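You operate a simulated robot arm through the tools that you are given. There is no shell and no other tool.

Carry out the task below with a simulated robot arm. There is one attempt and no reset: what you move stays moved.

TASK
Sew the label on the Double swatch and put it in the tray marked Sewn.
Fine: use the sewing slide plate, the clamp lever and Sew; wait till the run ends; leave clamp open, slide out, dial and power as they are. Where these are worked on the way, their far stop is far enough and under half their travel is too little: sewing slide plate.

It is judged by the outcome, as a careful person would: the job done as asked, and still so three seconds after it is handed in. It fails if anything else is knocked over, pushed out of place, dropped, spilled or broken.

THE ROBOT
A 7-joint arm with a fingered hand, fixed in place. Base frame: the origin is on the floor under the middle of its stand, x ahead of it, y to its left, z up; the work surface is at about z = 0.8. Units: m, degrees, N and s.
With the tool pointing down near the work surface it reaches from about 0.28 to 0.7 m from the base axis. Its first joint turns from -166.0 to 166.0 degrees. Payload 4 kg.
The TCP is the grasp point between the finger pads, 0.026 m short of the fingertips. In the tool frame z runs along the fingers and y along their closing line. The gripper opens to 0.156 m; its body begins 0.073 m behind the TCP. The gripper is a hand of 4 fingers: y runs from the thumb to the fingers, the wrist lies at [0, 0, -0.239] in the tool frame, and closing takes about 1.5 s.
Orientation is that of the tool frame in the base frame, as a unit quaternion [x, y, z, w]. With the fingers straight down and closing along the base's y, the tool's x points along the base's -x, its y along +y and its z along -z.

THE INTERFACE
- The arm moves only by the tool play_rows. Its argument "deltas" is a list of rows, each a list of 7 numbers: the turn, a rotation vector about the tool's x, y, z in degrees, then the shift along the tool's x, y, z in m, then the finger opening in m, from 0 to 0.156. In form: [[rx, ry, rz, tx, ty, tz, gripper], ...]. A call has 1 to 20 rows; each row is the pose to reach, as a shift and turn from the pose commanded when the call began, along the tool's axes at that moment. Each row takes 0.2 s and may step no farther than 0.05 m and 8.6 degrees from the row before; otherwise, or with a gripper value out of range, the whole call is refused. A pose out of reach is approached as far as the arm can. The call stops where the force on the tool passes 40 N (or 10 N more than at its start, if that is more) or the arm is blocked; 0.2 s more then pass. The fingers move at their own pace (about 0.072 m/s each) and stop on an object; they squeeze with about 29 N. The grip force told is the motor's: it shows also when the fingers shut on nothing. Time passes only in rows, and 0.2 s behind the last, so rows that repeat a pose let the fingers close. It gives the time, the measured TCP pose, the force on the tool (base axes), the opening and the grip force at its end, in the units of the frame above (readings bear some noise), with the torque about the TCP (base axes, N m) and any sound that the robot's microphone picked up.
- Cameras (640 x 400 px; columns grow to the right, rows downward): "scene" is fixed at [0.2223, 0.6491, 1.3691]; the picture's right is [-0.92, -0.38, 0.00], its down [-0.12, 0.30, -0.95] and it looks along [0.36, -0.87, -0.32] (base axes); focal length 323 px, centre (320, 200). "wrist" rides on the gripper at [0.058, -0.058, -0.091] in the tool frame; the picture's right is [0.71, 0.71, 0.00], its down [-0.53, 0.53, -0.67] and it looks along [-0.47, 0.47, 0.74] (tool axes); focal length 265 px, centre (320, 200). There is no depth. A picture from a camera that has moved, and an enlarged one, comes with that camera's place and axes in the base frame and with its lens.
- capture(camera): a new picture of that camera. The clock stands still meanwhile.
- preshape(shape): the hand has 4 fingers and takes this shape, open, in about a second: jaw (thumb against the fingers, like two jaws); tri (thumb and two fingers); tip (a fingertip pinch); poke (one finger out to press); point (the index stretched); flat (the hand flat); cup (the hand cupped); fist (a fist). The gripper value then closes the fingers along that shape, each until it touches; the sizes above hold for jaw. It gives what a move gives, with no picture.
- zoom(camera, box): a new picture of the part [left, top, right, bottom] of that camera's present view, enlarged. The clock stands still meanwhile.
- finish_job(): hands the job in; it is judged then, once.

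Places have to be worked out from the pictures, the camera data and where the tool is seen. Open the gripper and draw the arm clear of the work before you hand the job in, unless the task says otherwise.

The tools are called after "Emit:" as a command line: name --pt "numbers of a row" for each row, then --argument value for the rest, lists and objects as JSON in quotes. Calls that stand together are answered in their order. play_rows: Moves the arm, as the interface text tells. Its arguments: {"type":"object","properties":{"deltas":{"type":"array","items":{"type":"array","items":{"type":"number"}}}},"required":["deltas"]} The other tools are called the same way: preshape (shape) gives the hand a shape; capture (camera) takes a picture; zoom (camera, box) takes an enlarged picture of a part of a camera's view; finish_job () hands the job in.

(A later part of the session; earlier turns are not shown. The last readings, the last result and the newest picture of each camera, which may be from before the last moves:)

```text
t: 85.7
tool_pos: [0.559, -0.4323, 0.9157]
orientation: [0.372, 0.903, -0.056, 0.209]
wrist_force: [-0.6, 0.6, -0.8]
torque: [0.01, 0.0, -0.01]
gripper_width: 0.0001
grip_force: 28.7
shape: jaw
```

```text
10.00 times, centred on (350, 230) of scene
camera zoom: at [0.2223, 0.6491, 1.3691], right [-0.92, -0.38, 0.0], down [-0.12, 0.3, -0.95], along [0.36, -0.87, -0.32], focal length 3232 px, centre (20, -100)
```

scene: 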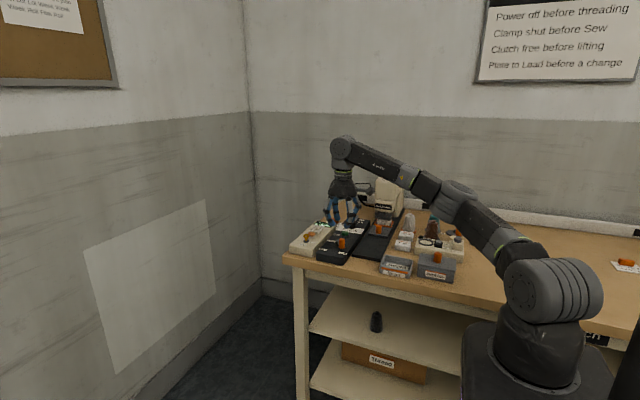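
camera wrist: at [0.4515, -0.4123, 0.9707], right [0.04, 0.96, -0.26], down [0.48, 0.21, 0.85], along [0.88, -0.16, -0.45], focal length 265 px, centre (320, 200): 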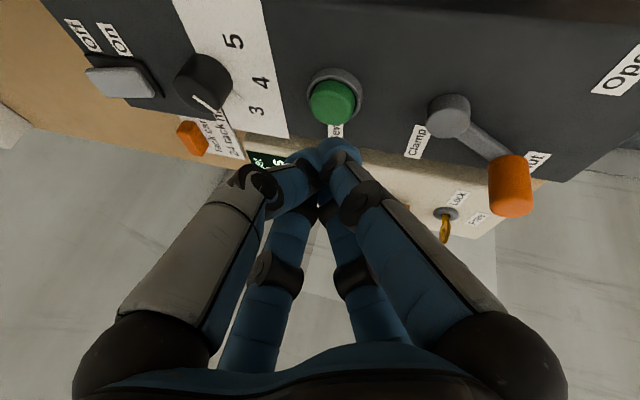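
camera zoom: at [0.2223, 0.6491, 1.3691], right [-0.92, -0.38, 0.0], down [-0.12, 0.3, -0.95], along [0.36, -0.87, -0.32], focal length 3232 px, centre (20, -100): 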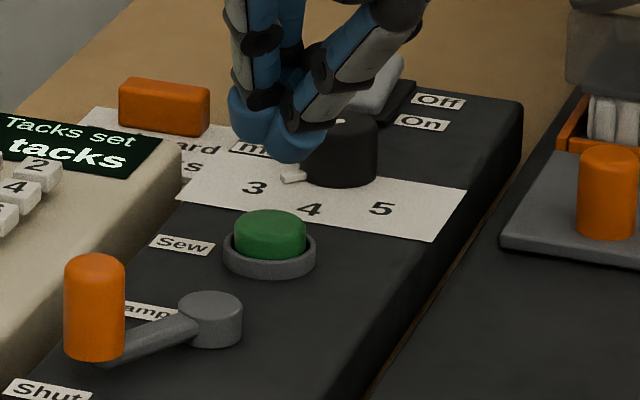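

Alignment is close, but I'd rather press with a single finger. I'll rise 4 cm, set "poke" again, and test whether a gripper value of 0.156 keeps that shape.

Emit:
play_rows --pt "0 0 0 0 0 -0.02 0.0" --pt "0 0 0 0 0 -0.045 0.0"

Emit:
preshape --shape "poke"

Emit:
play_rows --pt "0 0 0 0 0 0 0.156" --pt "0 0 0 0 0 0 0.156"

Emit:
capture --camera "wrist"

Emit:
zoom --camera "scene" --box '[320, 170, 400, 250]'

```text
t: 86.3
tool_pos: [0.5437, -0.4203, 0.9563]
orientation: [0.374, 0.902, -0.056, 0.209]
wrist_force: [-0.4, 0.0, -0.2]
torque: [0.0, 0.03, 0.01]
gripper_width: 0.0
grip_force: 29.0
shape: jaw
```

```text
t: 87.2
tool_pos: [0.5441, -0.4202, 0.9558]
orientation: [0.372, 0.903, -0.057, 0.21]
wrist_force: [0.0, 0.1, 0.3]
torque: [0.01, 0.0, 0.01]
gripper_width: 0.0
grip_force: 0.0
shape: poke
```

```text
t: 87.8
tool_pos: [0.5442, -0.4206, 0.9564]
orientation: [0.373, 0.902, -0.056, 0.209]
wrist_force: [-0.1, 0.4, -0.5]
torque: [-0.02, 0.04, 0.06]
gripper_width: 0.0
grip_force: 0.1
shape: poke
```

```text
taken
camera wrist: at [0.4364, -0.4001, 1.0114], right [0.04, 0.96, -0.26], down [0.48, 0.21, 0.85], along [0.88, -0.16, -0.45], focal length 265 px, centre (320, 200)
```

wrist: 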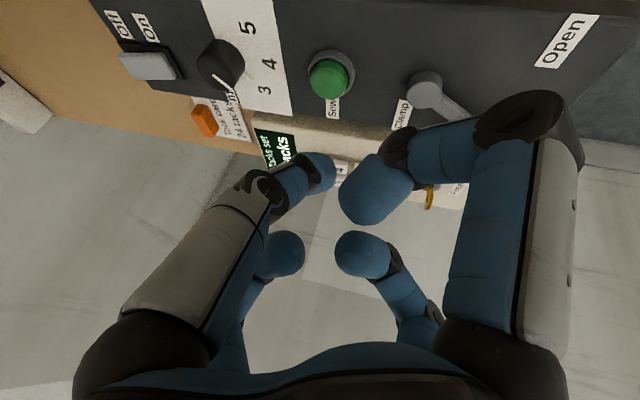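

```text
5.00 times, centred on (360, 210) of scene
camera zoom: at [0.2223, 0.6491, 1.3691], right [-0.92, -0.38, 0.0], down [-0.12, 0.3, -0.95], along [0.36, -0.87, -0.32], focal length 1616 px, centre (120, 150)
```

zoom: 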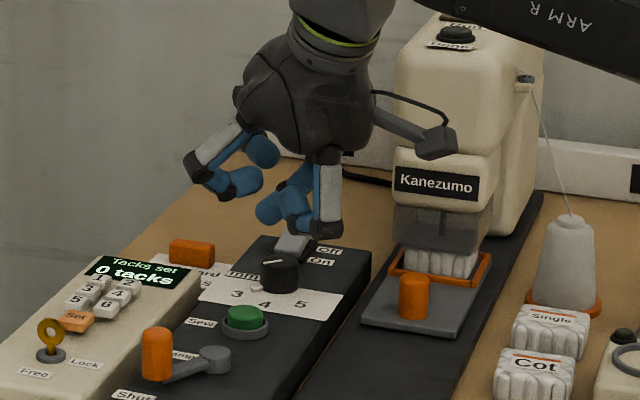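

With 0.156 the poke shape holds. I'll reduce the tilt to about 12° so the other fingers stay higher than the poke tip, and hover ~3 cm above the button.

Emit:
play_rows --pt "0.41 3.2 0 0 -0.001 0.012 0.156" --pt "0.82 6.4 0 0 -0.003 0.027 0.156" --pt "1.24 9.7 0 -0.001 -0.004 0.043 0.156" --pt "1.65 12.87 0 -0.001 -0.0054 0.0584 0.156" --pt "1.65 12.87 0 -0.001 -0.0054 0.0584 0.156"

Emit:
capture --camera "wrist"

Emit:
zoom --camera "scene" --box '[320, 190, 390, 260]'

```text
t: 89.0
tool_pos: [0.5606, -0.4392, 0.9032]
orientation: [0.38, 0.919, -0.028, 0.101]
wrist_force: [-0.8, 0.0, 0.0]
torque: [-0.01, -0.04, -0.03]
gripper_width: 0.0
grip_force: 0.0
shape: poke
```

```text
taken
camera wrist: at [0.4651, -0.4297, 0.9796], right [0.01, 0.99, -0.13], down [0.62, 0.09, 0.78], along [0.78, -0.09, -0.62], focal length 265 px, centre (320, 200)
```

wrist: 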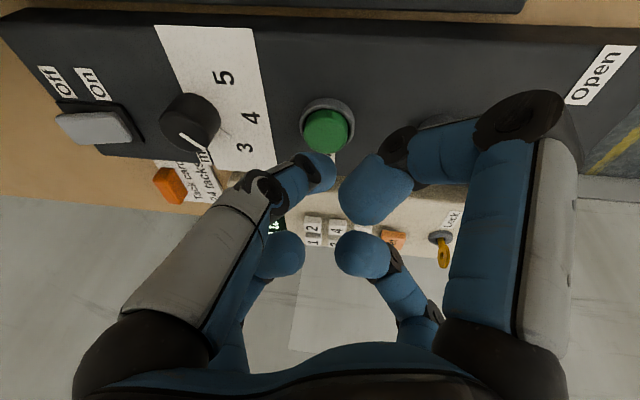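

```text
5.71 times, centred on (355, 225) of scene
camera zoom: at [0.2223, 0.6491, 1.3691], right [-0.92, -0.38, 0.0], down [-0.12, 0.3, -0.95], along [0.36, -0.87, -0.32], focal length 1847 px, centre (120, 57)
```

zoom: 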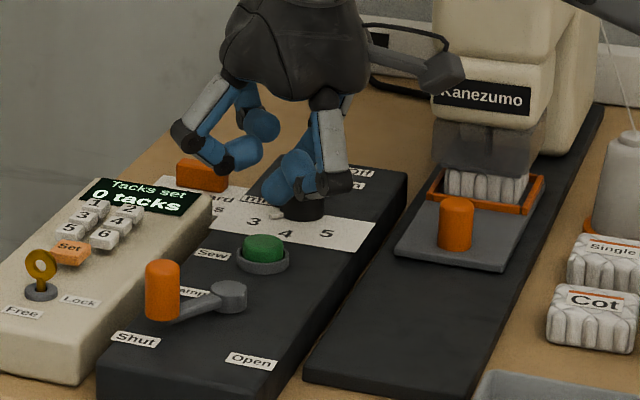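

The poke tip is directly above the green button (both at ≈(0.565, -0.443)). I'll press straight down slowly.

Emit:
play_rows --pt "0 0 0 0.0025 -0.0003 0.0117 0.156" --pt "0 0 0 0.0045 -0.0006 0.0215 0.156" --pt "0 0 0 0.0056 -0.0007 0.0264 0.156" --pt "0 0 0 0.006 -0.0007 0.0284 0.156" --pt "0 0 0 0.0064 -0.0008 0.0303 0.156" --pt "0 0 0 0.0068 -0.0008 0.0323 0.156"

Emit:
capture --camera "wrist"

Emit:
zoom --camera "scene" --box '[320, 190, 390, 260]'

```text
t: 90.4
tool_pos: [0.5599, -0.4395, 0.8702]
orientation: [0.379, 0.919, -0.026, 0.101]
wrist_force: [-1.7, 0.6, 2.5]
torque: [0.02, 0.03, 0.0]
gripper_width: 0.0
grip_force: 0.1
shape: poke
heard: click
```

```text
taken
camera wrist: at [0.4652, -0.4286, 0.9469], right [0.01, 0.99, -0.13], down [0.62, 0.09, 0.78], along [0.78, -0.09, -0.62], focal length 265 px, centre (320, 200)
```

wrist: 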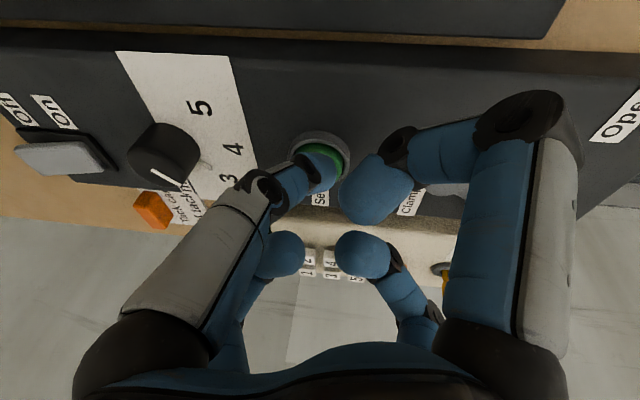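

```text
5.71 times, centred on (355, 225) of scene
camera zoom: at [0.2223, 0.6491, 1.3691], right [-0.92, -0.38, 0.0], down [-0.12, 0.3, -0.95], along [0.36, -0.87, -0.32], focal length 1847 px, centre (120, 57)
```

zoom: 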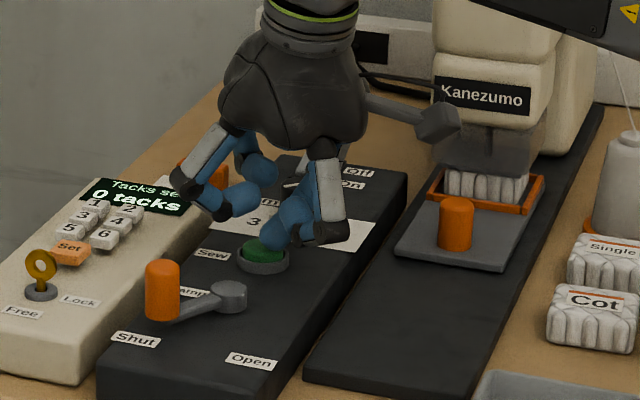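

A click was heard — the button registered. I'll lift off and check the machine's run lamp on top.

Emit:
play_rows --pt "0 0 0 -0.002 0.0002 -0.01 0.156" --pt "0 0 0 -0.006 0.0007 -0.03 0.156" --pt "0 0 0 -0.0124 0.0015 -0.0587 0.156" --pt "0 0 0 -0.0165 0.002 -0.078 0.156"

Emit:
zoom --camera "scene" --box '[340, 150, 430, 250]'

Emit:
capture --camera "scene"

Emit:
capture --camera "wrist"

```text
t: 91.4
tool_pos: [0.5591, -0.4393, 0.9514]
orientation: [0.38, 0.919, -0.027, 0.1]
wrist_force: [0.0, -0.2, -0.5]
torque: [0.0, -0.02, -0.02]
gripper_width: 0.0
grip_force: 0.0
shape: poke
```

```text
4.00 times, centred on (385, 200) of scene
camera zoom: at [0.2223, 0.6491, 1.3691], right [-0.92, -0.38, 0.0], down [-0.12, 0.3, -0.95], along [0.36, -0.87, -0.32], focal length 1293 px, centre (60, 200)
```

zoom: 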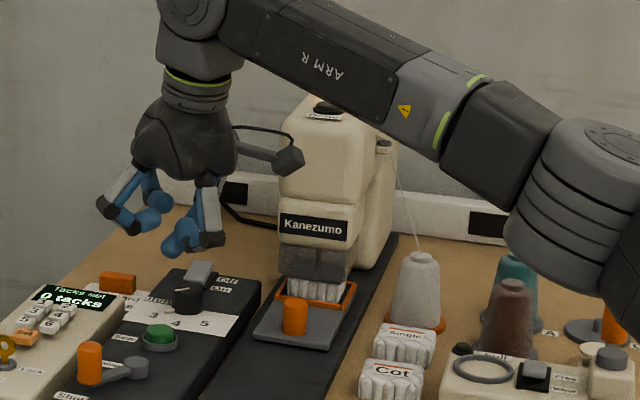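

```text
taken
```

scene: 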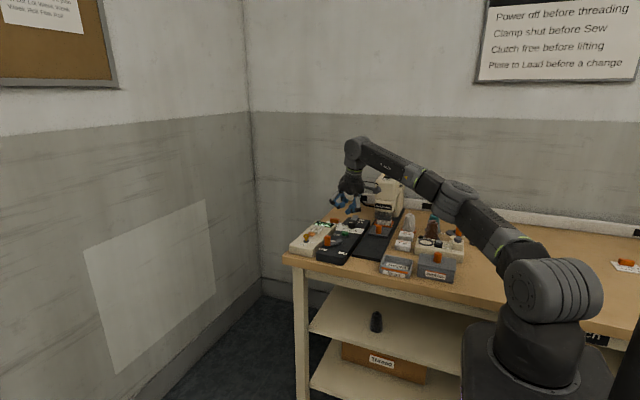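

```text
taken
camera wrist: at [0.4646, -0.4287, 1.0267], right [0.01, 0.99, -0.13], down [0.62, 0.09, 0.78], along [0.78, -0.09, -0.62], focal length 265 px, centre (320, 200)
```

wrist: 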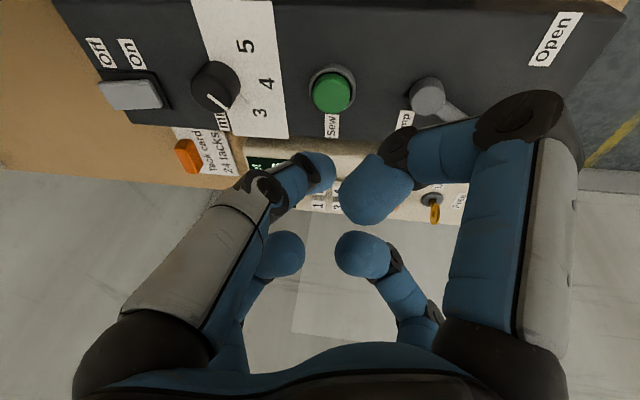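

I'll zoom in on the lamp on top of the machine and on the panel to see whether the run has started.

Emit:
zoom --camera "scene" --box '[370, 165, 410, 205]'

Emit:
zoom --camera "scene" --box '[370, 200, 400, 240]'

Emit:
zoom --camera "wrist" --box '[60, 20, 300, 190]'

```text
10.00 times, centred on (390, 185) of scene
camera zoom: at [0.2223, 0.6491, 1.3691], right [-0.92, -0.38, 0.0], down [-0.12, 0.3, -0.95], along [0.36, -0.87, -0.32], focal length 3232 px, centre (-380, 350)
```

zoom: 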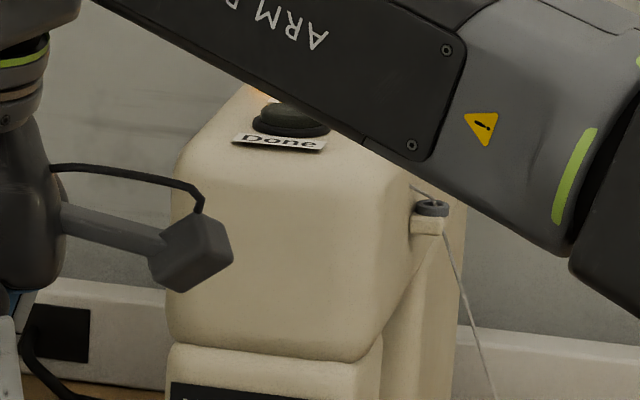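

```text
10.00 times, centred on (385, 220) of scene
camera zoom: at [0.2223, 0.6491, 1.3691], right [-0.92, -0.38, 0.0], down [-0.12, 0.3, -0.95], along [0.36, -0.87, -0.32], focal length 3232 px, centre (-330, 0)
```

zoom: 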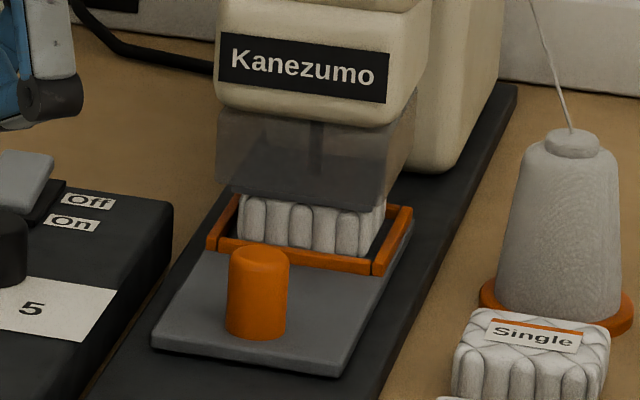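

```text
2.35 times, centred on (180, 105) of wrist
camera zoom: at [0.4646, -0.4287, 1.0267], right [0.01, 0.99, -0.13], down [0.62, 0.09, 0.78], along [0.78, -0.09, -0.62], focal length 624 px, centre (649, 424)
```

zoom: 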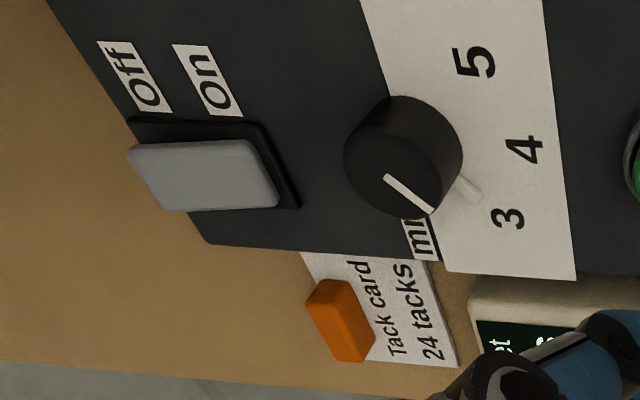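

The lamp is hidden behind the forearm (a faint orange glow shows). I'll move the hand up to where the wrist camera can see the Run/Done lamps.

Emit:
play_rows --pt "0.2 1.9 0 0.006 -0.01 -0.025 0.156" --pt "0.5 3.9 0 0.018 -0.027 -0.055 0.156" --pt "0.75 5.9 0 0.032 -0.05 -0.085 0.156" --pt "1.0 7.9 0 0.046 -0.073 -0.115 0.156" --pt "1.27 9.9 0 0.06 -0.096 -0.145 0.156" --pt "1.53 11.88 0 0.0726 -0.1159 -0.1717 0.156" --pt "1.53 11.88 0 0.0726 -0.1159 -0.1717 0.156"

Emit:
capture --camera "wrist"

Emit:
capture --camera "scene"

```text
t: 93.0
tool_pos: [0.3991, -0.4498, 1.1009]
orientation: [0.382, 0.924, 0.001, 0.001]
wrist_force: [1.1, 0.3, 0.2]
torque: [0.03, -0.01, -0.04]
gripper_width: 0.0001
grip_force: 0.2
shape: poke
```

```text
taken
camera wrist: at [0.3177, -0.4496, 1.1917], right [0.0, 1.0, 0.0], down [0.74, 0.0, 0.67], along [0.67, 0.0, -0.74], focal length 265 px, centre (320, 200)
```

wrist: 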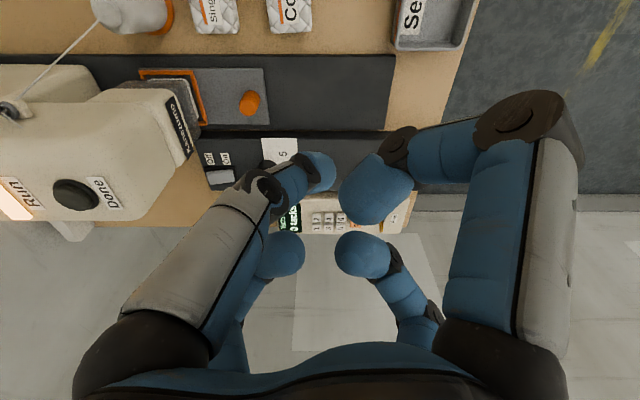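

```text
taken
```

scene: 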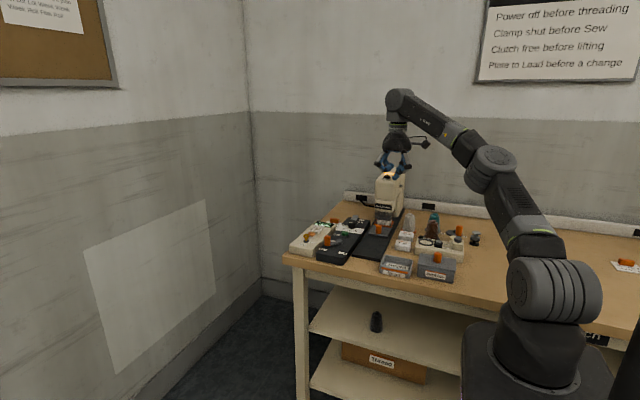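

The Run lamp is lit — sewing is under way. I'll hold still and wait.

Emit:
play_rows --pt "0 0 0 0 0 0 0.156" --pt "0 0 0 0 0 0 0.156" --pt "0 0 0 0 0 0 0.156" --pt "0 0 0 0 0 0 0.156" --pt "0 0 0 0 0 0 0.156" --pt "0 0 0 0 0 0 0.156" --pt "0 0 0 0 0 0 0.156" --pt "0 0 0 0 0 0 0.156" --pt "0 0 0 0 0 0 0.156" --pt "0 0 0 0 0 0 0.156" --pt "0 0 0 0 0 0 0.156" --pt "0 0 0 0 0 0 0.156" --pt "0 0 0 0 0 0 0.156" --pt "0 0 0 0 0 0 0.156" --pt "0 0 0 0 0 0 0.156" --pt "0 0 0 0 0 0 0.156" --pt "0 0 0 0 0 0 0.156" --pt "0 0 0 0 0 0 0.156" --pt "0 0 0 0 0 0 0.156" --pt "0 0 0 0 0 0 0.156"

Emit:
zoom --camera "wrist" --box '[0, 60, 260, 230]'

```text
t: 97.2
tool_pos: [0.3998, -0.4496, 1.0989]
orientation: [0.382, 0.924, -0.001, 0.001]
wrist_force: [-0.2, 0.3, -1.0]
torque: [0.0, -0.02, -0.02]
gripper_width: 0.0001
grip_force: 0.1
shape: poke
```

```text
2.35 times, centred on (130, 145) of wrist
camera zoom: at [0.318, -0.4496, 1.1914], right [0.0, 1.0, 0.0], down [0.74, 0.0, 0.67], along [0.67, 0.0, -0.74], focal length 624 px, centre (767, 329)
```

zoom: 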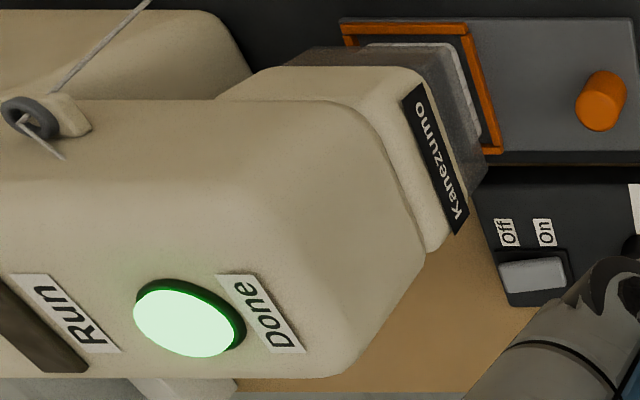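

The Done lamp is lit and Run is off: the run has ended. Now I'll switch to the jaw and go to the clamp knob at Shut.

Emit:
preshape --shape "jaw"

Emit:
play_rows --pt "0 0 0 -0.002 0.02 0.012 0.12" --pt "0 0 0 -0.005 0.052 0.036 0.08" --pt "0 0 0 -0.008 0.086 0.062 0.05" --pt "0 0 0 -0.011 0.12 0.09 0.046" --pt "0 0 0 -0.015 0.154 0.116 0.046" --pt "0 0 0 -0.0177 0.1874 0.14 0.046" --pt "0 0 0 -0.034 0.2043 0.158 0.046" --pt "0 0 0 -0.0502 0.2213 0.175 0.046" --pt "0 0 0 -0.0502 0.2213 0.175 0.046"

Emit:
capture --camera "wrist"

Emit:
zoom --camera "wrist" --box '[240, 50, 400, 180]'

```text
t: 98.1
tool_pos: [0.4003, -0.4488, 1.0997]
orientation: [0.382, 0.924, -0.001, 0.001]
wrist_force: [0.3, -0.2, -0.1]
torque: [0.02, -0.01, -0.01]
gripper_width: 0.1559
grip_force: 0.0
shape: jaw
```

```text
t: 100.1
tool_pos: [0.5924, -0.3275, 0.9245]
orientation: [0.382, 0.924, -0.001, 0.001]
wrist_force: [-0.5, -0.3, 0.4]
torque: [0.04, 0.0, -0.04]
gripper_width: 0.0465
grip_force: 0.1
shape: jaw
```

```text
taken
camera wrist: at [0.5108, -0.3283, 1.0169], right [0.0, 1.0, 0.0], down [0.74, 0.0, 0.67], along [0.67, 0.0, -0.74], focal length 265 px, centre (320, 200)
```

wrist: 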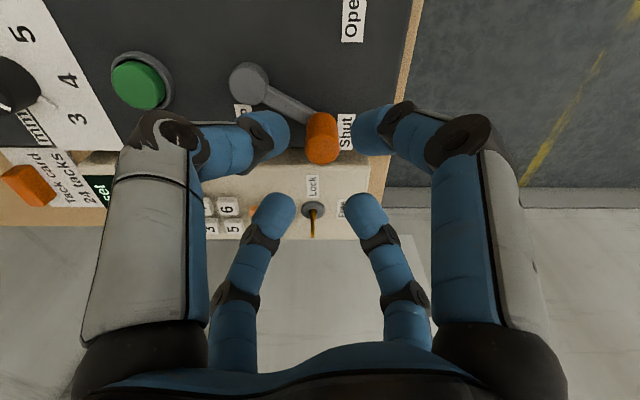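

```text
3.08 times, centred on (320, 115) of wrist
camera zoom: at [0.5108, -0.3283, 1.0169], right [0.0, 1.0, 0.0], down [0.74, 0.0, 0.67], along [0.67, 0.0, -0.74], focal length 817 px, centre (320, 462)
```

zoom: 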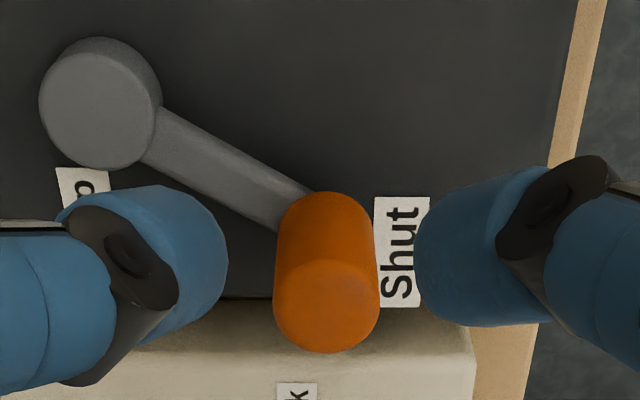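

The knob is at ≈(0.597, -0.327). I'll lower over it and close.

Emit:
play_rows --pt "0 0 0 -0.0018 0.0036 0.01 0.046" --pt "0 0 0 -0.0018 0.0036 0.025 0.046" --pt "0 0 0 -0.0018 0.0036 0.04 0.046" --pt "0 0 0 -0.0018 0.0036 0.048 0.046" --pt "0 0 0 -0.0018 0.0036 0.048 0.046" --pt "0 0 0 -0.0018 0.0036 0.048 0.035" --pt "0 0 0 -0.0018 0.0036 0.048 0.022" --pt "0 0 0 -0.0018 0.0036 0.048 0.012" --pt "0 0 0 -0.0018 0.0036 0.048 0.01" --pt "0 0 0 -0.0018 0.0036 0.048 0.01"

Emit:
capture --camera "wrist"

```text
t: 102.3
tool_pos: [0.5951, -0.3266, 0.8763]
orientation: [0.382, 0.924, 0.0, 0.0]
wrist_force: [0.9, 0.2, -5.9]
torque: [0.01, -0.04, -0.01]
gripper_width: 0.0152
grip_force: 28.8
shape: jaw
```

```text
taken
camera wrist: at [0.5145, -0.3274, 0.9684], right [0.0, 1.0, 0.0], down [0.74, 0.0, 0.67], along [0.67, 0.0, -0.74], focal length 265 px, centre (320, 200)
```

wrist: 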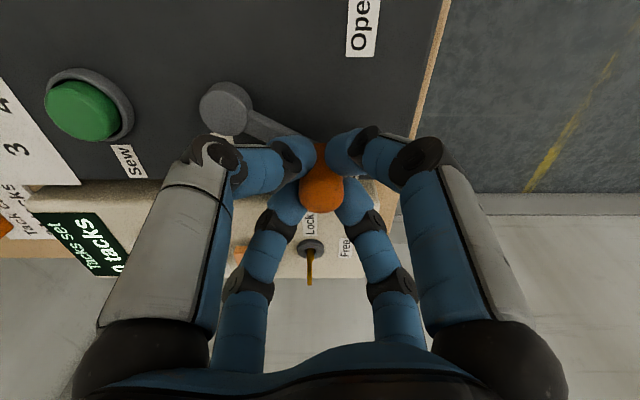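

Gripped. I'll swing the lever back along its arc to Open.

Emit:
play_rows --pt "0 0 0 0.0055 -0.0022 0 0.01" --pt "0 0 0 0.011 -0.0049 0 0.01" --pt "0 0 0 0.015 -0.0071 0 0.01" --pt "0 0 0 0.0189 -0.0095 0 0.01" --pt "0 0 0 0.0225 -0.0124 0 0.01" --pt "0 0 0 0.026 -0.0154 0 0.01" --pt "0 0 0 0.0291 -0.0189 0 0.01" --pt "0 0 0 0.032 -0.0225 0 0.01" --pt "0 0 0 0.0344 -0.0265 0 0.01" --pt "0 0 0 0.0366 -0.0305 0 0.01" --pt "0 0 0 0.0382 -0.0344 0 0.01" --pt "0 0 0 0.0395 -0.0383 0 0.01" --pt "0 0 0 0.04 -0.0401 0 0.01"

Emit:
capture --camera "wrist"

Emit:
zoom --camera "scene" --box '[320, 210, 380, 270]'

```text
t: 105.1
tool_pos: [0.54, -0.3279, 0.8768]
orientation: [0.382, 0.924, 0.0, -0.001]
wrist_force: [15.6, -17.1, -23.5]
torque: [-0.41, -0.27, -0.03]
gripper_width: 0.0131
grip_force: 28.8
shape: jaw
```

```text
taken
camera wrist: at [0.4589, -0.3275, 0.9678], right [0.0, 1.0, 0.0], down [0.74, 0.0, 0.67], along [0.67, 0.0, -0.74], focal length 265 px, centre (320, 200)
```

wrist: 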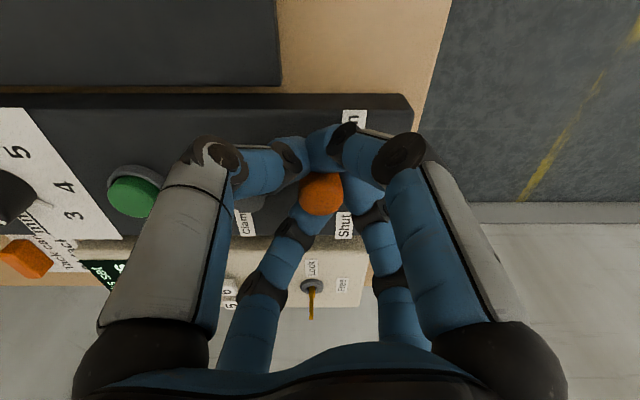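

```text
6.67 times, centred on (350, 240) of scene
camera zoom: at [0.2223, 0.6491, 1.3691], right [-0.92, -0.38, 0.0], down [-0.12, 0.3, -0.95], along [0.36, -0.87, -0.32], focal length 2154 px, centre (120, -67)
```

zoom: 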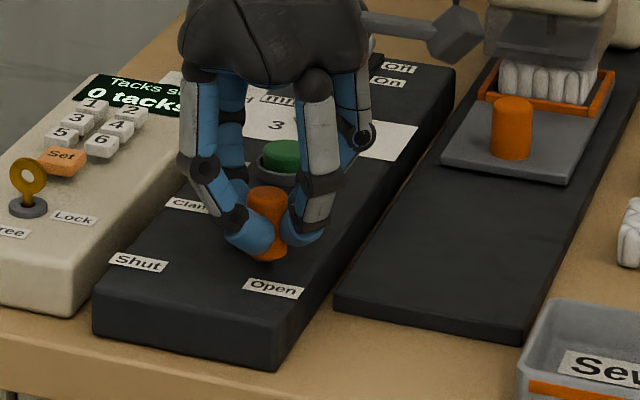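

The lever meets its Open stop (16 N resisting). I'll release and lift away.

Emit:
play_rows --pt "0 0 0 -0.001 0.001 0 0.012" --pt "0 0 0 -0.001 0.001 0 0.024" --pt "0 0 0 -0.001 0.001 0 0.036" --pt "0 0 0 -0.001 0.001 0 0.046" --pt "0 0 0 -0.001 0.001 0 0.046" --pt "0 0 0 -0.001 0.001 -0.015 0.046" --pt "0 0 0 -0.001 0.001 -0.035 0.046" --pt "0 0 0 -0.001 0.001 -0.06 0.046" --pt "0 0 0 -0.001 0.001 -0.09 0.046"

Emit:
capture --camera "wrist"

Emit:
zoom --camera "scene" --box '[310, 180, 410, 270]'

```text
t: 107.1
tool_pos: [0.5402, -0.3268, 0.968]
orientation: [0.383, 0.924, 0.0, 0.0]
wrist_force: [0.1, -1.5, 0.6]
torque: [-0.02, -0.02, 0.0]
gripper_width: 0.0459
grip_force: 0.1
shape: jaw
```

```text
taken
camera wrist: at [0.4587, -0.3264, 1.0587], right [0.0, 1.0, 0.0], down [0.74, 0.0, 0.67], along [0.67, 0.0, -0.74], focal length 265 px, centre (320, 200)
```

wrist: 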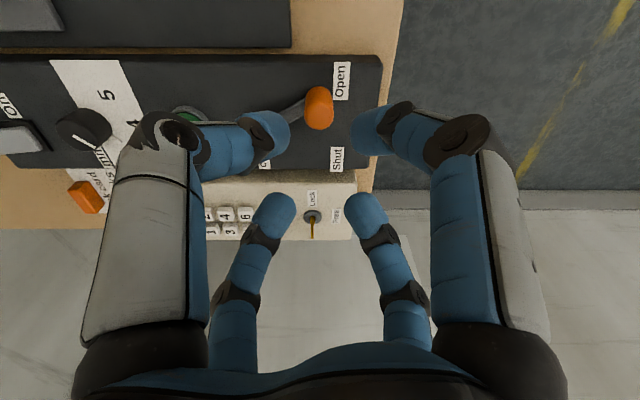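

```text
4.44 times, centred on (360, 225) of scene
camera zoom: at [0.2223, 0.6491, 1.3691], right [-0.92, -0.38, 0.0], down [-0.12, 0.3, -0.95], along [0.36, -0.87, -0.32], focal length 1436 px, centre (142, 89)
```

zoom: 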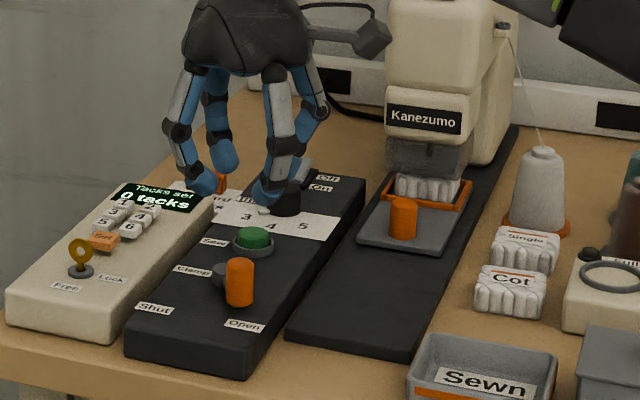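

The clamp is open. Now back to the slide handle with the 25° tilt, approaching as before.

Emit:
play_rows --pt "2.9 -2.9 0 -0.008 -0.022 0 0.05" --pt "5.9 -5.9 0 -0.02 -0.055 0.002 0.05" --pt "8.8 -8.8 0 -0.032 -0.09 0.006 0.05" --pt "11.8 -11.8 0 -0.044 -0.122 0.01 0.05" --pt "14.7 -14.7 0 -0.055 -0.152 0.014 0.05" --pt "17.68 -17.68 0 -0.0639 -0.1766 0.018 0.05" --pt "17.68 -17.68 0 -0.0639 -0.1766 0.018 0.05"

Emit:
capture --camera "wrist"

Emit:
zoom --camera "wrist" --box '[260, 50, 400, 150]'

```text
t: 108.7
tool_pos: [0.4616, -0.4968, 0.9488]
orientation: [0.373, 0.902, -0.2, 0.084]
wrist_force: [0.5, 0.0, 0.3]
torque: [-0.04, -0.01, -0.01]
gripper_width: 0.0496
grip_force: 0.0
shape: jaw
```

```text
taken
camera wrist: at [0.3799, -0.4587, 1.0319], right [0.0, 0.91, -0.42], down [0.74, 0.28, 0.61], along [0.67, -0.31, -0.67], focal length 265 px, centre (320, 200)
```

wrist: 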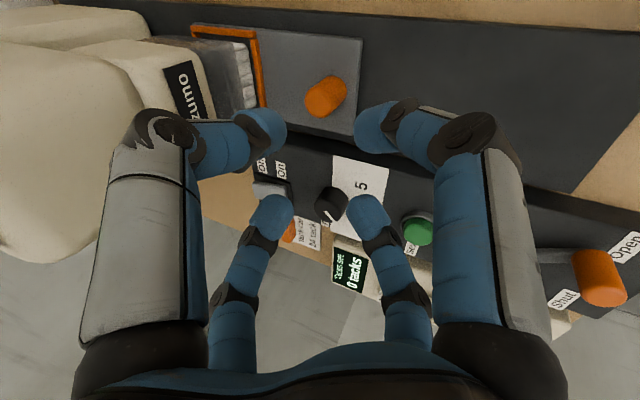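

```text
4.00 times, centred on (330, 100) of wrist
camera zoom: at [0.3799, -0.4587, 1.0319], right [0.0, 0.91, -0.42], down [0.74, 0.28, 0.61], along [0.67, -0.31, -0.67], focal length 1062 px, centre (280, 600)
```

zoom: 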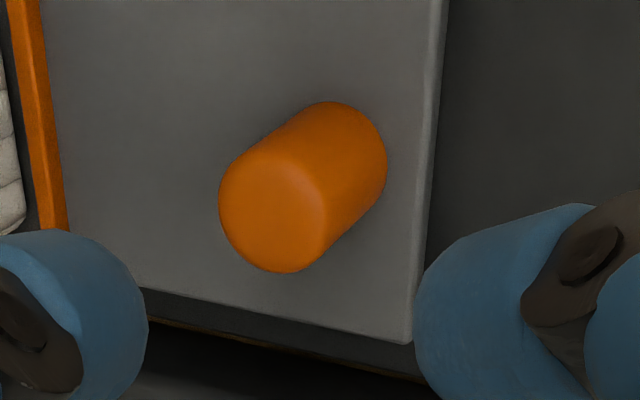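

Handle centre ≈(0.461, -0.5445). I'll advance along the tool axis and close on it.

Emit:
play_rows --pt "0 0 0 0.001 0.0005 0.025 0.05" --pt "0 0 0 0.002 0.001 0.05 0.05" --pt "0 0 0 0.0025 0.0011 0.075 0.05" --pt "0 0 0 0.0025 0.0011 0.09 0.05" --pt "0 0 0 0.0025 0.0011 0.0985 0.05" --pt "0 0 0 0.0025 0.0011 0.0985 0.05" --pt "0 0 0 0.0025 0.0011 0.0985 0.035" --pt "0 0 0 0.0025 0.0011 0.0985 0.022" --pt "0 0 0 0.0025 0.0011 0.0985 0.012" --pt "0 0 0 0.0025 0.0011 0.0985 0.01" --pt "0 0 0 0.0025 0.0011 0.0985 0.01"

Emit:
capture --camera "wrist"

Emit:
zoom --camera "scene" --box '[345, 190, 415, 260]'

```text
t: 111.1
tool_pos: [0.4601, -0.5368, 0.8578]
orientation: [0.373, 0.902, -0.2, 0.083]
wrist_force: [0.0, -1.6, -6.3]
torque: [0.3, -0.05, 0.01]
gripper_width: 0.0201
grip_force: 29.0
shape: jaw
```

```text
taken
camera wrist: at [0.3788, -0.4981, 0.9411], right [0.0, 0.91, -0.42], down [0.74, 0.28, 0.61], along [0.67, -0.31, -0.67], focal length 265 px, centre (320, 200)
```

wrist: 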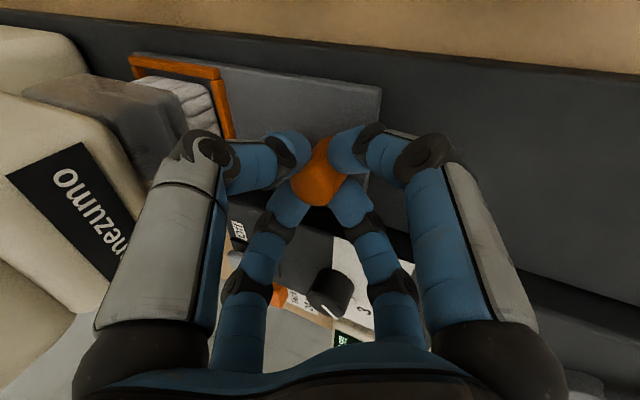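

```text
5.71 times, centred on (380, 225) of scene
camera zoom: at [0.2223, 0.6491, 1.3691], right [-0.92, -0.38, 0.0], down [-0.12, 0.3, -0.95], along [0.36, -0.87, -0.32], focal length 1847 px, centre (-23, 57)
```

zoom: 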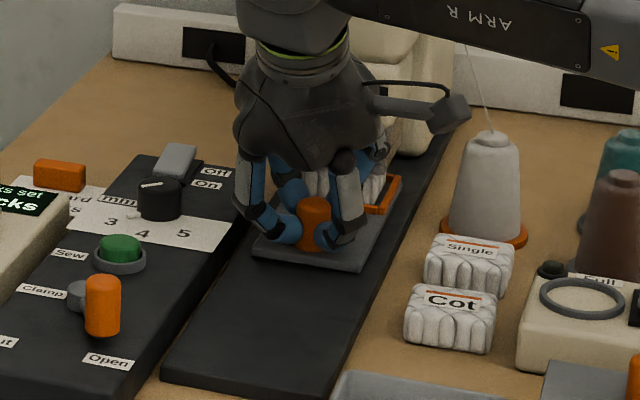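

Gripped. I'll pull the plate out in +y slowly, first 40 mm.

Emit:
play_rows --pt "0 0 0 0.0032 0.0032 -0.0021 0.01" --pt "0 0 0 0.0064 0.0064 -0.0042 0.01" --pt "0 0 0 0.0096 0.0096 -0.0063 0.01" --pt "0 0 0 0.0128 0.0128 -0.0085 0.01" --pt "0 0 0 0.016 0.016 -0.0106 0.01" --pt "0 0 0 0.0192 0.0192 -0.0127 0.01" --pt "0 0 0 0.0224 0.0224 -0.0148 0.01" --pt "0 0 0 0.0256 0.0256 -0.0169 0.01"

Emit:
zoom --camera "scene" --box '[345, 190, 415, 260]'

```text
t: 112.9
tool_pos: [0.4601, -0.4962, 0.8581]
orientation: [0.373, 0.902, -0.2, 0.082]
wrist_force: [-2.3, -1.5, -15.4]
torque: [0.39, 0.03, -0.03]
gripper_width: 0.0201
grip_force: 29.4
shape: jaw
```

```text
5.71 times, centred on (380, 225) of scene
camera zoom: at [0.2223, 0.6491, 1.3691], right [-0.92, -0.38, 0.0], down [-0.12, 0.3, -0.95], along [0.36, -0.87, -0.32], focal length 1847 px, centre (-23, 57)
```

zoom: 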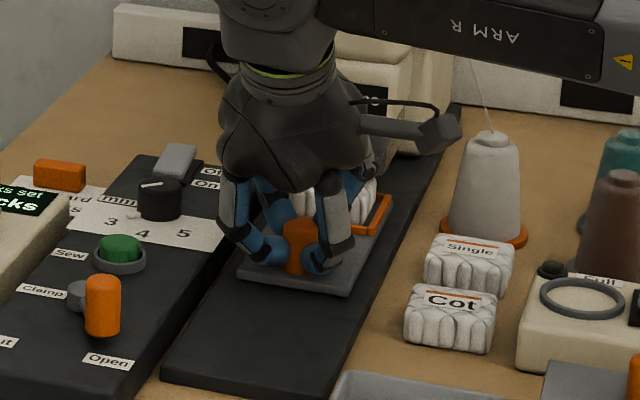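

The plate follows with the swatch in its frame. I'll pull the next 80 mm.

Emit:
play_rows --pt "0 0 0 0.0032 0.0032 -0.0021 0.01" --pt "0 0 0 0.0064 0.0064 -0.0042 0.01" --pt "0 0 0 0.0096 0.0096 -0.0063 0.01" --pt "0 0 0 0.0128 0.0128 -0.0085 0.01" --pt "0 0 0 0.016 0.016 -0.0106 0.01" --pt "0 0 0 0.0192 0.0192 -0.0127 0.01" --pt "0 0 0 0.0224 0.0224 -0.0148 0.01" --pt "0 0 0 0.0256 0.0256 -0.0169 0.01" --pt "0 0 0 0.0288 0.0288 -0.019 0.01" --pt "0 0 0 0.032 0.032 -0.0211 0.01" --pt "0 0 0 0.0352 0.0352 -0.0232 0.01" --pt "0 0 0 0.0385 0.0385 -0.0254 0.01" --pt "0 0 0 0.0417 0.0417 -0.0275 0.01" --pt "0 0 0 0.0449 0.0449 -0.0296 0.01" --pt "0 0 0 0.0481 0.0481 -0.0317 0.01" --pt "0 0 0 0.0513 0.0513 -0.0338 0.01"

Emit:
zoom --camera "scene" --box '[345, 190, 415, 260]'

Emit:
capture --camera "wrist"

```text
t: 116.3
tool_pos: [0.4592, -0.4163, 0.8589]
orientation: [0.373, 0.902, -0.2, 0.082]
wrist_force: [-2.8, -0.7, -16.7]
torque: [0.44, 0.05, -0.08]
gripper_width: 0.0198
grip_force: 28.5
shape: jaw
```

```text
5.71 times, centred on (380, 225) of scene
camera zoom: at [0.2223, 0.6491, 1.3691], right [-0.92, -0.38, 0.0], down [-0.12, 0.3, -0.95], along [0.36, -0.87, -0.32], focal length 1847 px, centre (-23, 57)
```

zoom: 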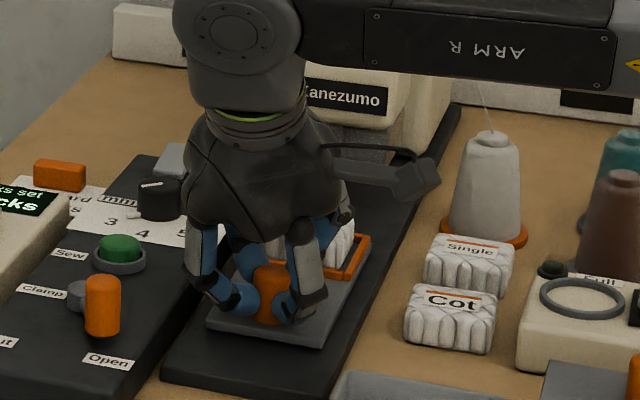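

```text
taken
camera wrist: at [0.3788, -0.3782, 0.9416], right [0.0, 0.91, -0.42], down [0.74, 0.28, 0.61], along [0.67, -0.31, -0.67], focal length 265 px, centre (320, 200)
```

wrist: 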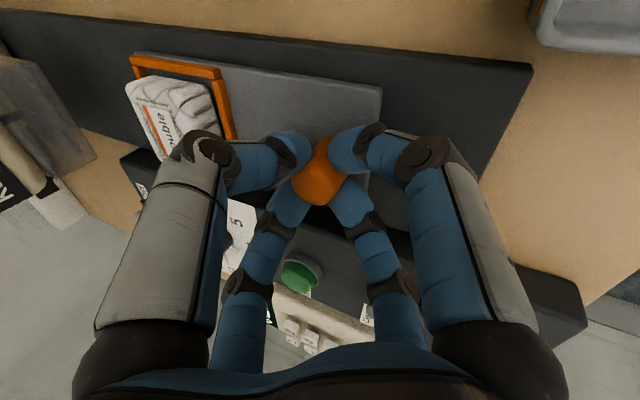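

About 20 mm remain. I'll pull on in small steps until the outer stop.

Emit:
play_rows --pt "0 0 0 0.0026 0.0026 -0.0017 0.01" --pt "0 0 0 0.0051 0.0051 -0.0034 0.01" --pt "0 0 0 0.0077 0.0077 -0.0051 0.01" --pt "0 0 0 0.0103 0.0103 -0.0068 0.01" --pt "0 0 0 0.0122 0.0122 -0.008 0.01" --pt "0 0 0 0.0135 0.0135 -0.0089 0.01" --pt "0 0 0 0.0148 0.0148 -0.0097 0.01"

Emit:
zoom --camera "scene" --box '[345, 190, 415, 260]'

```text
t: 117.9
tool_pos: [0.4603, -0.3971, 0.8589]
orientation: [0.374, 0.901, -0.201, 0.084]
wrist_force: [4.4, -14.3, -17.8]
torque: [0.13, -0.02, 0.11]
gripper_width: 0.0196
grip_force: 28.7
shape: jaw
```

```text
5.71 times, centred on (380, 225) of scene
camera zoom: at [0.2223, 0.6491, 1.3691], right [-0.92, -0.38, 0.0], down [-0.12, 0.3, -0.95], along [0.36, -0.87, -0.32], focal length 1847 px, centre (-23, 57)
```

zoom: 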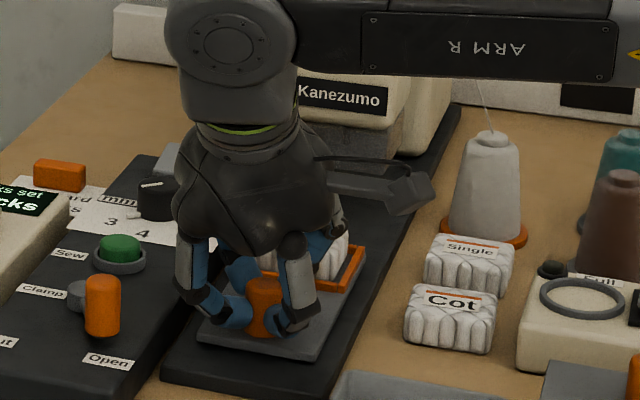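

The outer stop is reached (14 N resisting, 140 mm pulled). I'll ease off, release the handle and back away along the tool axis.

Emit:
play_rows --pt "0 0 0 -0.0015 -0.0015 0.001 0.012" --pt "0 0 0 -0.0015 -0.0015 0.001 0.025" --pt "0 0 0 -0.0015 -0.0015 0.001 0.038" --pt "0 0 0 -0.0015 -0.0015 0.001 0.05" --pt "0 0 0 -0.0015 -0.0015 0.001 0.05" --pt "0 0 0 -0.0015 -0.0015 -0.02 0.05" --pt "0 0 0 -0.0015 -0.0015 -0.05 0.05" --pt "0 0 0 -0.0015 -0.0015 -0.085 0.05" --pt "0 0 0 -0.0015 -0.0015 -0.12 0.05"

Emit:
capture --camera "wrist"

Emit:
zoom --camera "scene" --box '[320, 190, 420, 280]'

```text
t: 119.9
tool_pos: [0.4606, -0.3436, 0.9681]
orientation: [0.373, 0.902, -0.201, 0.083]
wrist_force: [0.1, -0.7, 0.2]
torque: [0.03, 0.0, 0.03]
gripper_width: 0.0498
grip_force: 0.0
shape: jaw
```

```text
taken
camera wrist: at [0.3786, -0.3049, 1.0517], right [0.0, 0.91, -0.42], down [0.74, 0.28, 0.6], along [0.67, -0.31, -0.67], focal length 265 px, centre (320, 200)
```

wrist: 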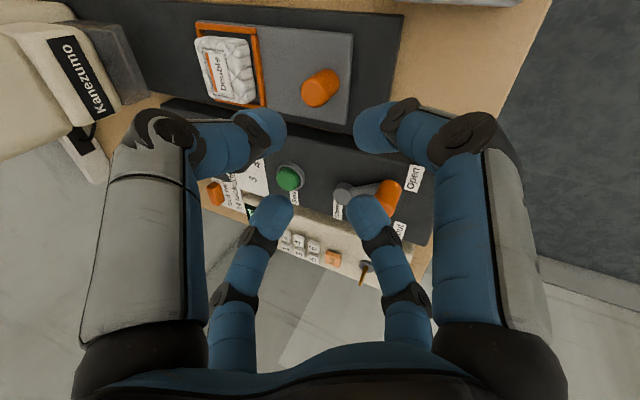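

```text
4.44 times, centred on (370, 235) of scene
camera zoom: at [0.2223, 0.6491, 1.3691], right [-0.92, -0.38, 0.0], down [-0.12, 0.3, -0.95], along [0.36, -0.87, -0.32], focal length 1436 px, centre (98, 44)
```

zoom: 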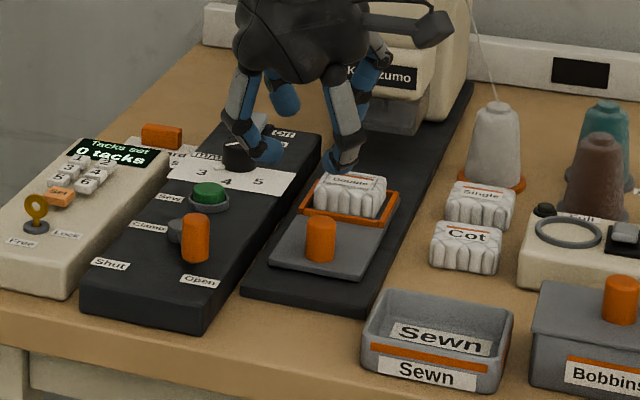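

The plate is out again with the swatch in the frame. I'll zoom in on the swatch.

Emit:
zoom --camera "wrist" --box '[180, 10, 300, 120]'

Emit:
zoom --camera "scene" --box '[365, 220, 400, 255]'

```text
3.64 times, centred on (240, 65) of wrist
camera zoom: at [0.3786, -0.3049, 1.0517], right [0.0, 0.91, -0.42], down [0.74, 0.28, 0.6], along [0.67, -0.31, -0.67], focal length 965 px, centre (611, 691)
```

zoom: 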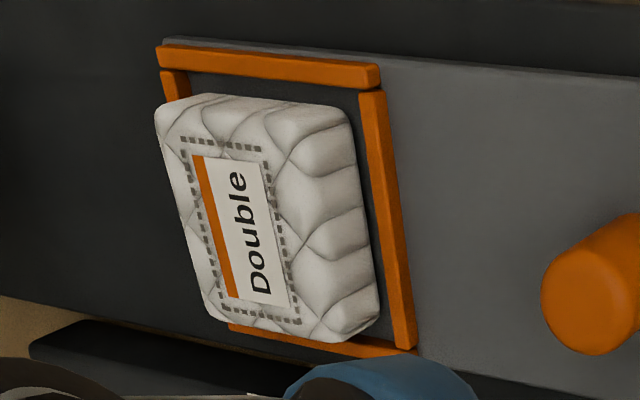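

```text
11.43 times, centred on (382, 238) of scene
camera zoom: at [0.2223, 0.6491, 1.3691], right [-0.92, -0.38, 0.0], down [-0.12, 0.3, -0.95], along [0.36, -0.87, -0.32], focal length 3693 px, centre (-394, -229)
```

zoom: 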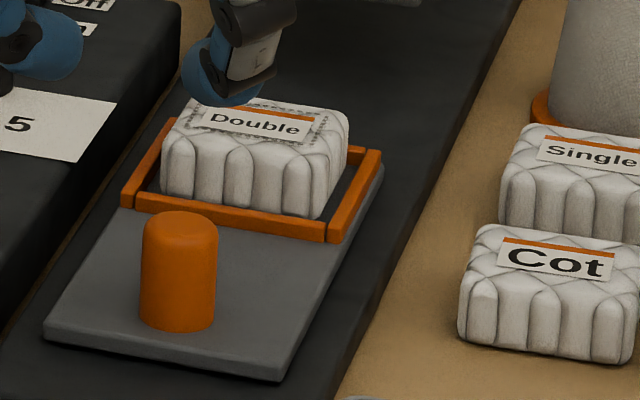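

The stitching around the label is clearly visible: the swatch is sewn. I'll bring the hand upright, then turn it 45° to grip the swatch squarely.

Emit:
play_rows --pt "-2.95 2.95 0 -0.006 -0.006 0.006 0.06" --pt "-5.9 5.9 0 -0.016 -0.016 0.015 0.068" --pt "-8.85 8.85 0 -0.026 -0.026 0.025 0.068" --pt "-11.8 11.8 0 -0.036 -0.036 0.035 0.068" --pt "-14.75 14.75 0 -0.045 -0.045 0.043 0.068" --pt "-17.7 17.7 0 -0.0513 -0.0513 0.0495 0.068" --pt "-17.7 17.7 0 -0.0513 -0.0513 0.0495 0.068"

Emit:
play_rows --pt "0 0 7.5 0 0 0 0.068" --pt "0 0 15 0 0 0 0.068" --pt "0 0 22.5 0 0 0 0.068" --pt "0 0 30 0 0 0 0.068" --pt "0 0 37.5 0 0 0 0.068" --pt "0 0 45 0 0 0 0.068" --pt "0 0 45 0 0 0 0.068"

Emit:
capture --camera "wrist"

Emit:
capture --camera "scene"

```text
t: 121.5
tool_pos: [0.46, -0.431, 0.9533]
orientation: [0.382, 0.924, 0.0, 0.0]
wrist_force: [0.0, -0.5, -1.1]
torque: [0.0, 0.01, 0.02]
gripper_width: 0.0676
grip_force: 0.0
shape: jaw
```

```text
t: 123.1
tool_pos: [0.4611, -0.432, 0.954]
orientation: [0.708, 0.707, 0.0, 0.001]
wrist_force: [0.3, -0.4, 0.3]
torque: [-0.02, -0.06, 0.0]
gripper_width: 0.0675
grip_force: 0.0
shape: jaw
```

```text
taken
camera wrist: at [0.403, -0.3736, 1.0458], right [0.71, 0.71, 0.0], down [0.53, -0.53, 0.67], along [0.47, -0.47, -0.74], focal length 265 px, centre (320, 200)
```

wrist: 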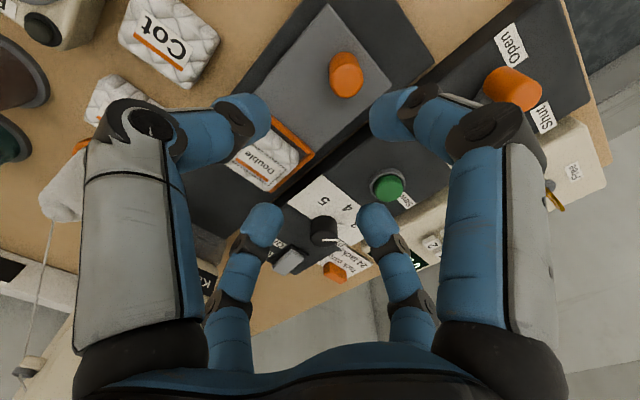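

```text
taken
```

scene: 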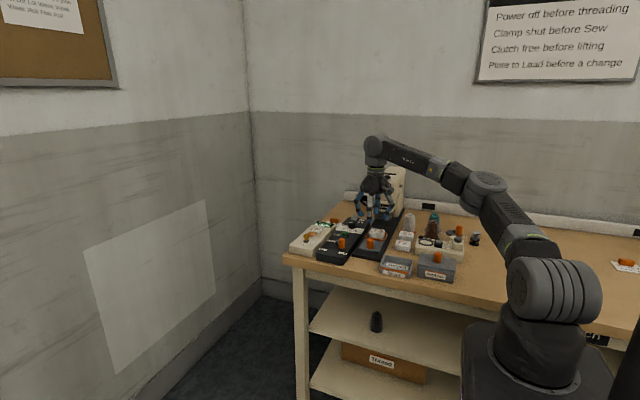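

Upright and squared up. I'll move nearer the swatch at a modest height and measure its position.

Emit:
play_rows --pt "0 0 0 -0.012 0 0.01 0.068" --pt "0 0 0 -0.024 0 0.02 0.068" --pt "0 0 0 -0.036 0 0.03 0.068" --pt "0 0 0 -0.0434 -0.0007 0.0348 0.068" --pt "0 0 0 -0.0434 -0.0007 0.0348 0.068"

Emit:
capture --camera "wrist"

Emit:
zoom --camera "wrist" --box '[230, 60, 410, 200]'

```text
t: 124.3
tool_pos: [0.4594, -0.4752, 0.9182]
orientation: [0.707, 0.707, 0.0, 0.001]
wrist_force: [0.8, 0.5, 0.0]
torque: [-0.03, 0.01, -0.01]
gripper_width: 0.0674
grip_force: 0.0
shape: jaw
```

```text
taken
camera wrist: at [0.4018, -0.4173, 1.0106], right [0.71, 0.71, 0.0], down [0.53, -0.53, 0.67], along [0.47, -0.47, -0.74], focal length 265 px, centre (320, 200)
```

wrist: 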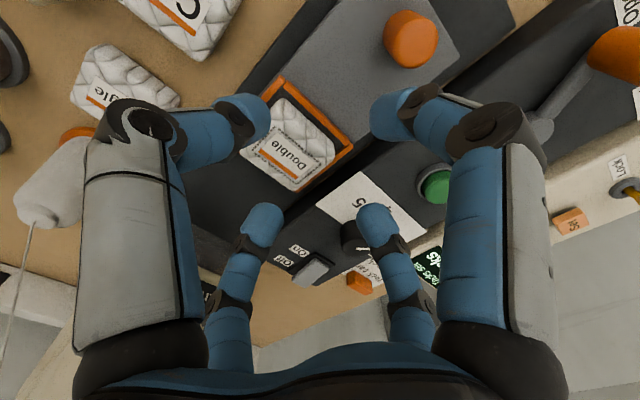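

```text
2.86 times, centred on (320, 130) of wrist
camera zoom: at [0.4018, -0.4173, 1.0106], right [0.71, 0.71, 0.0], down [0.53, -0.53, 0.67], along [0.47, -0.47, -0.74], focal length 758 px, centre (320, 400)
```

zoom: 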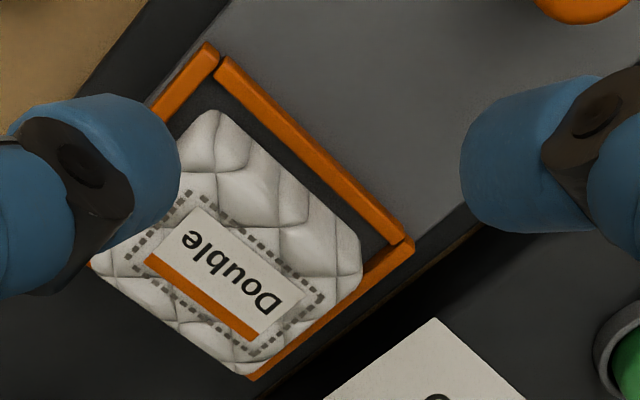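

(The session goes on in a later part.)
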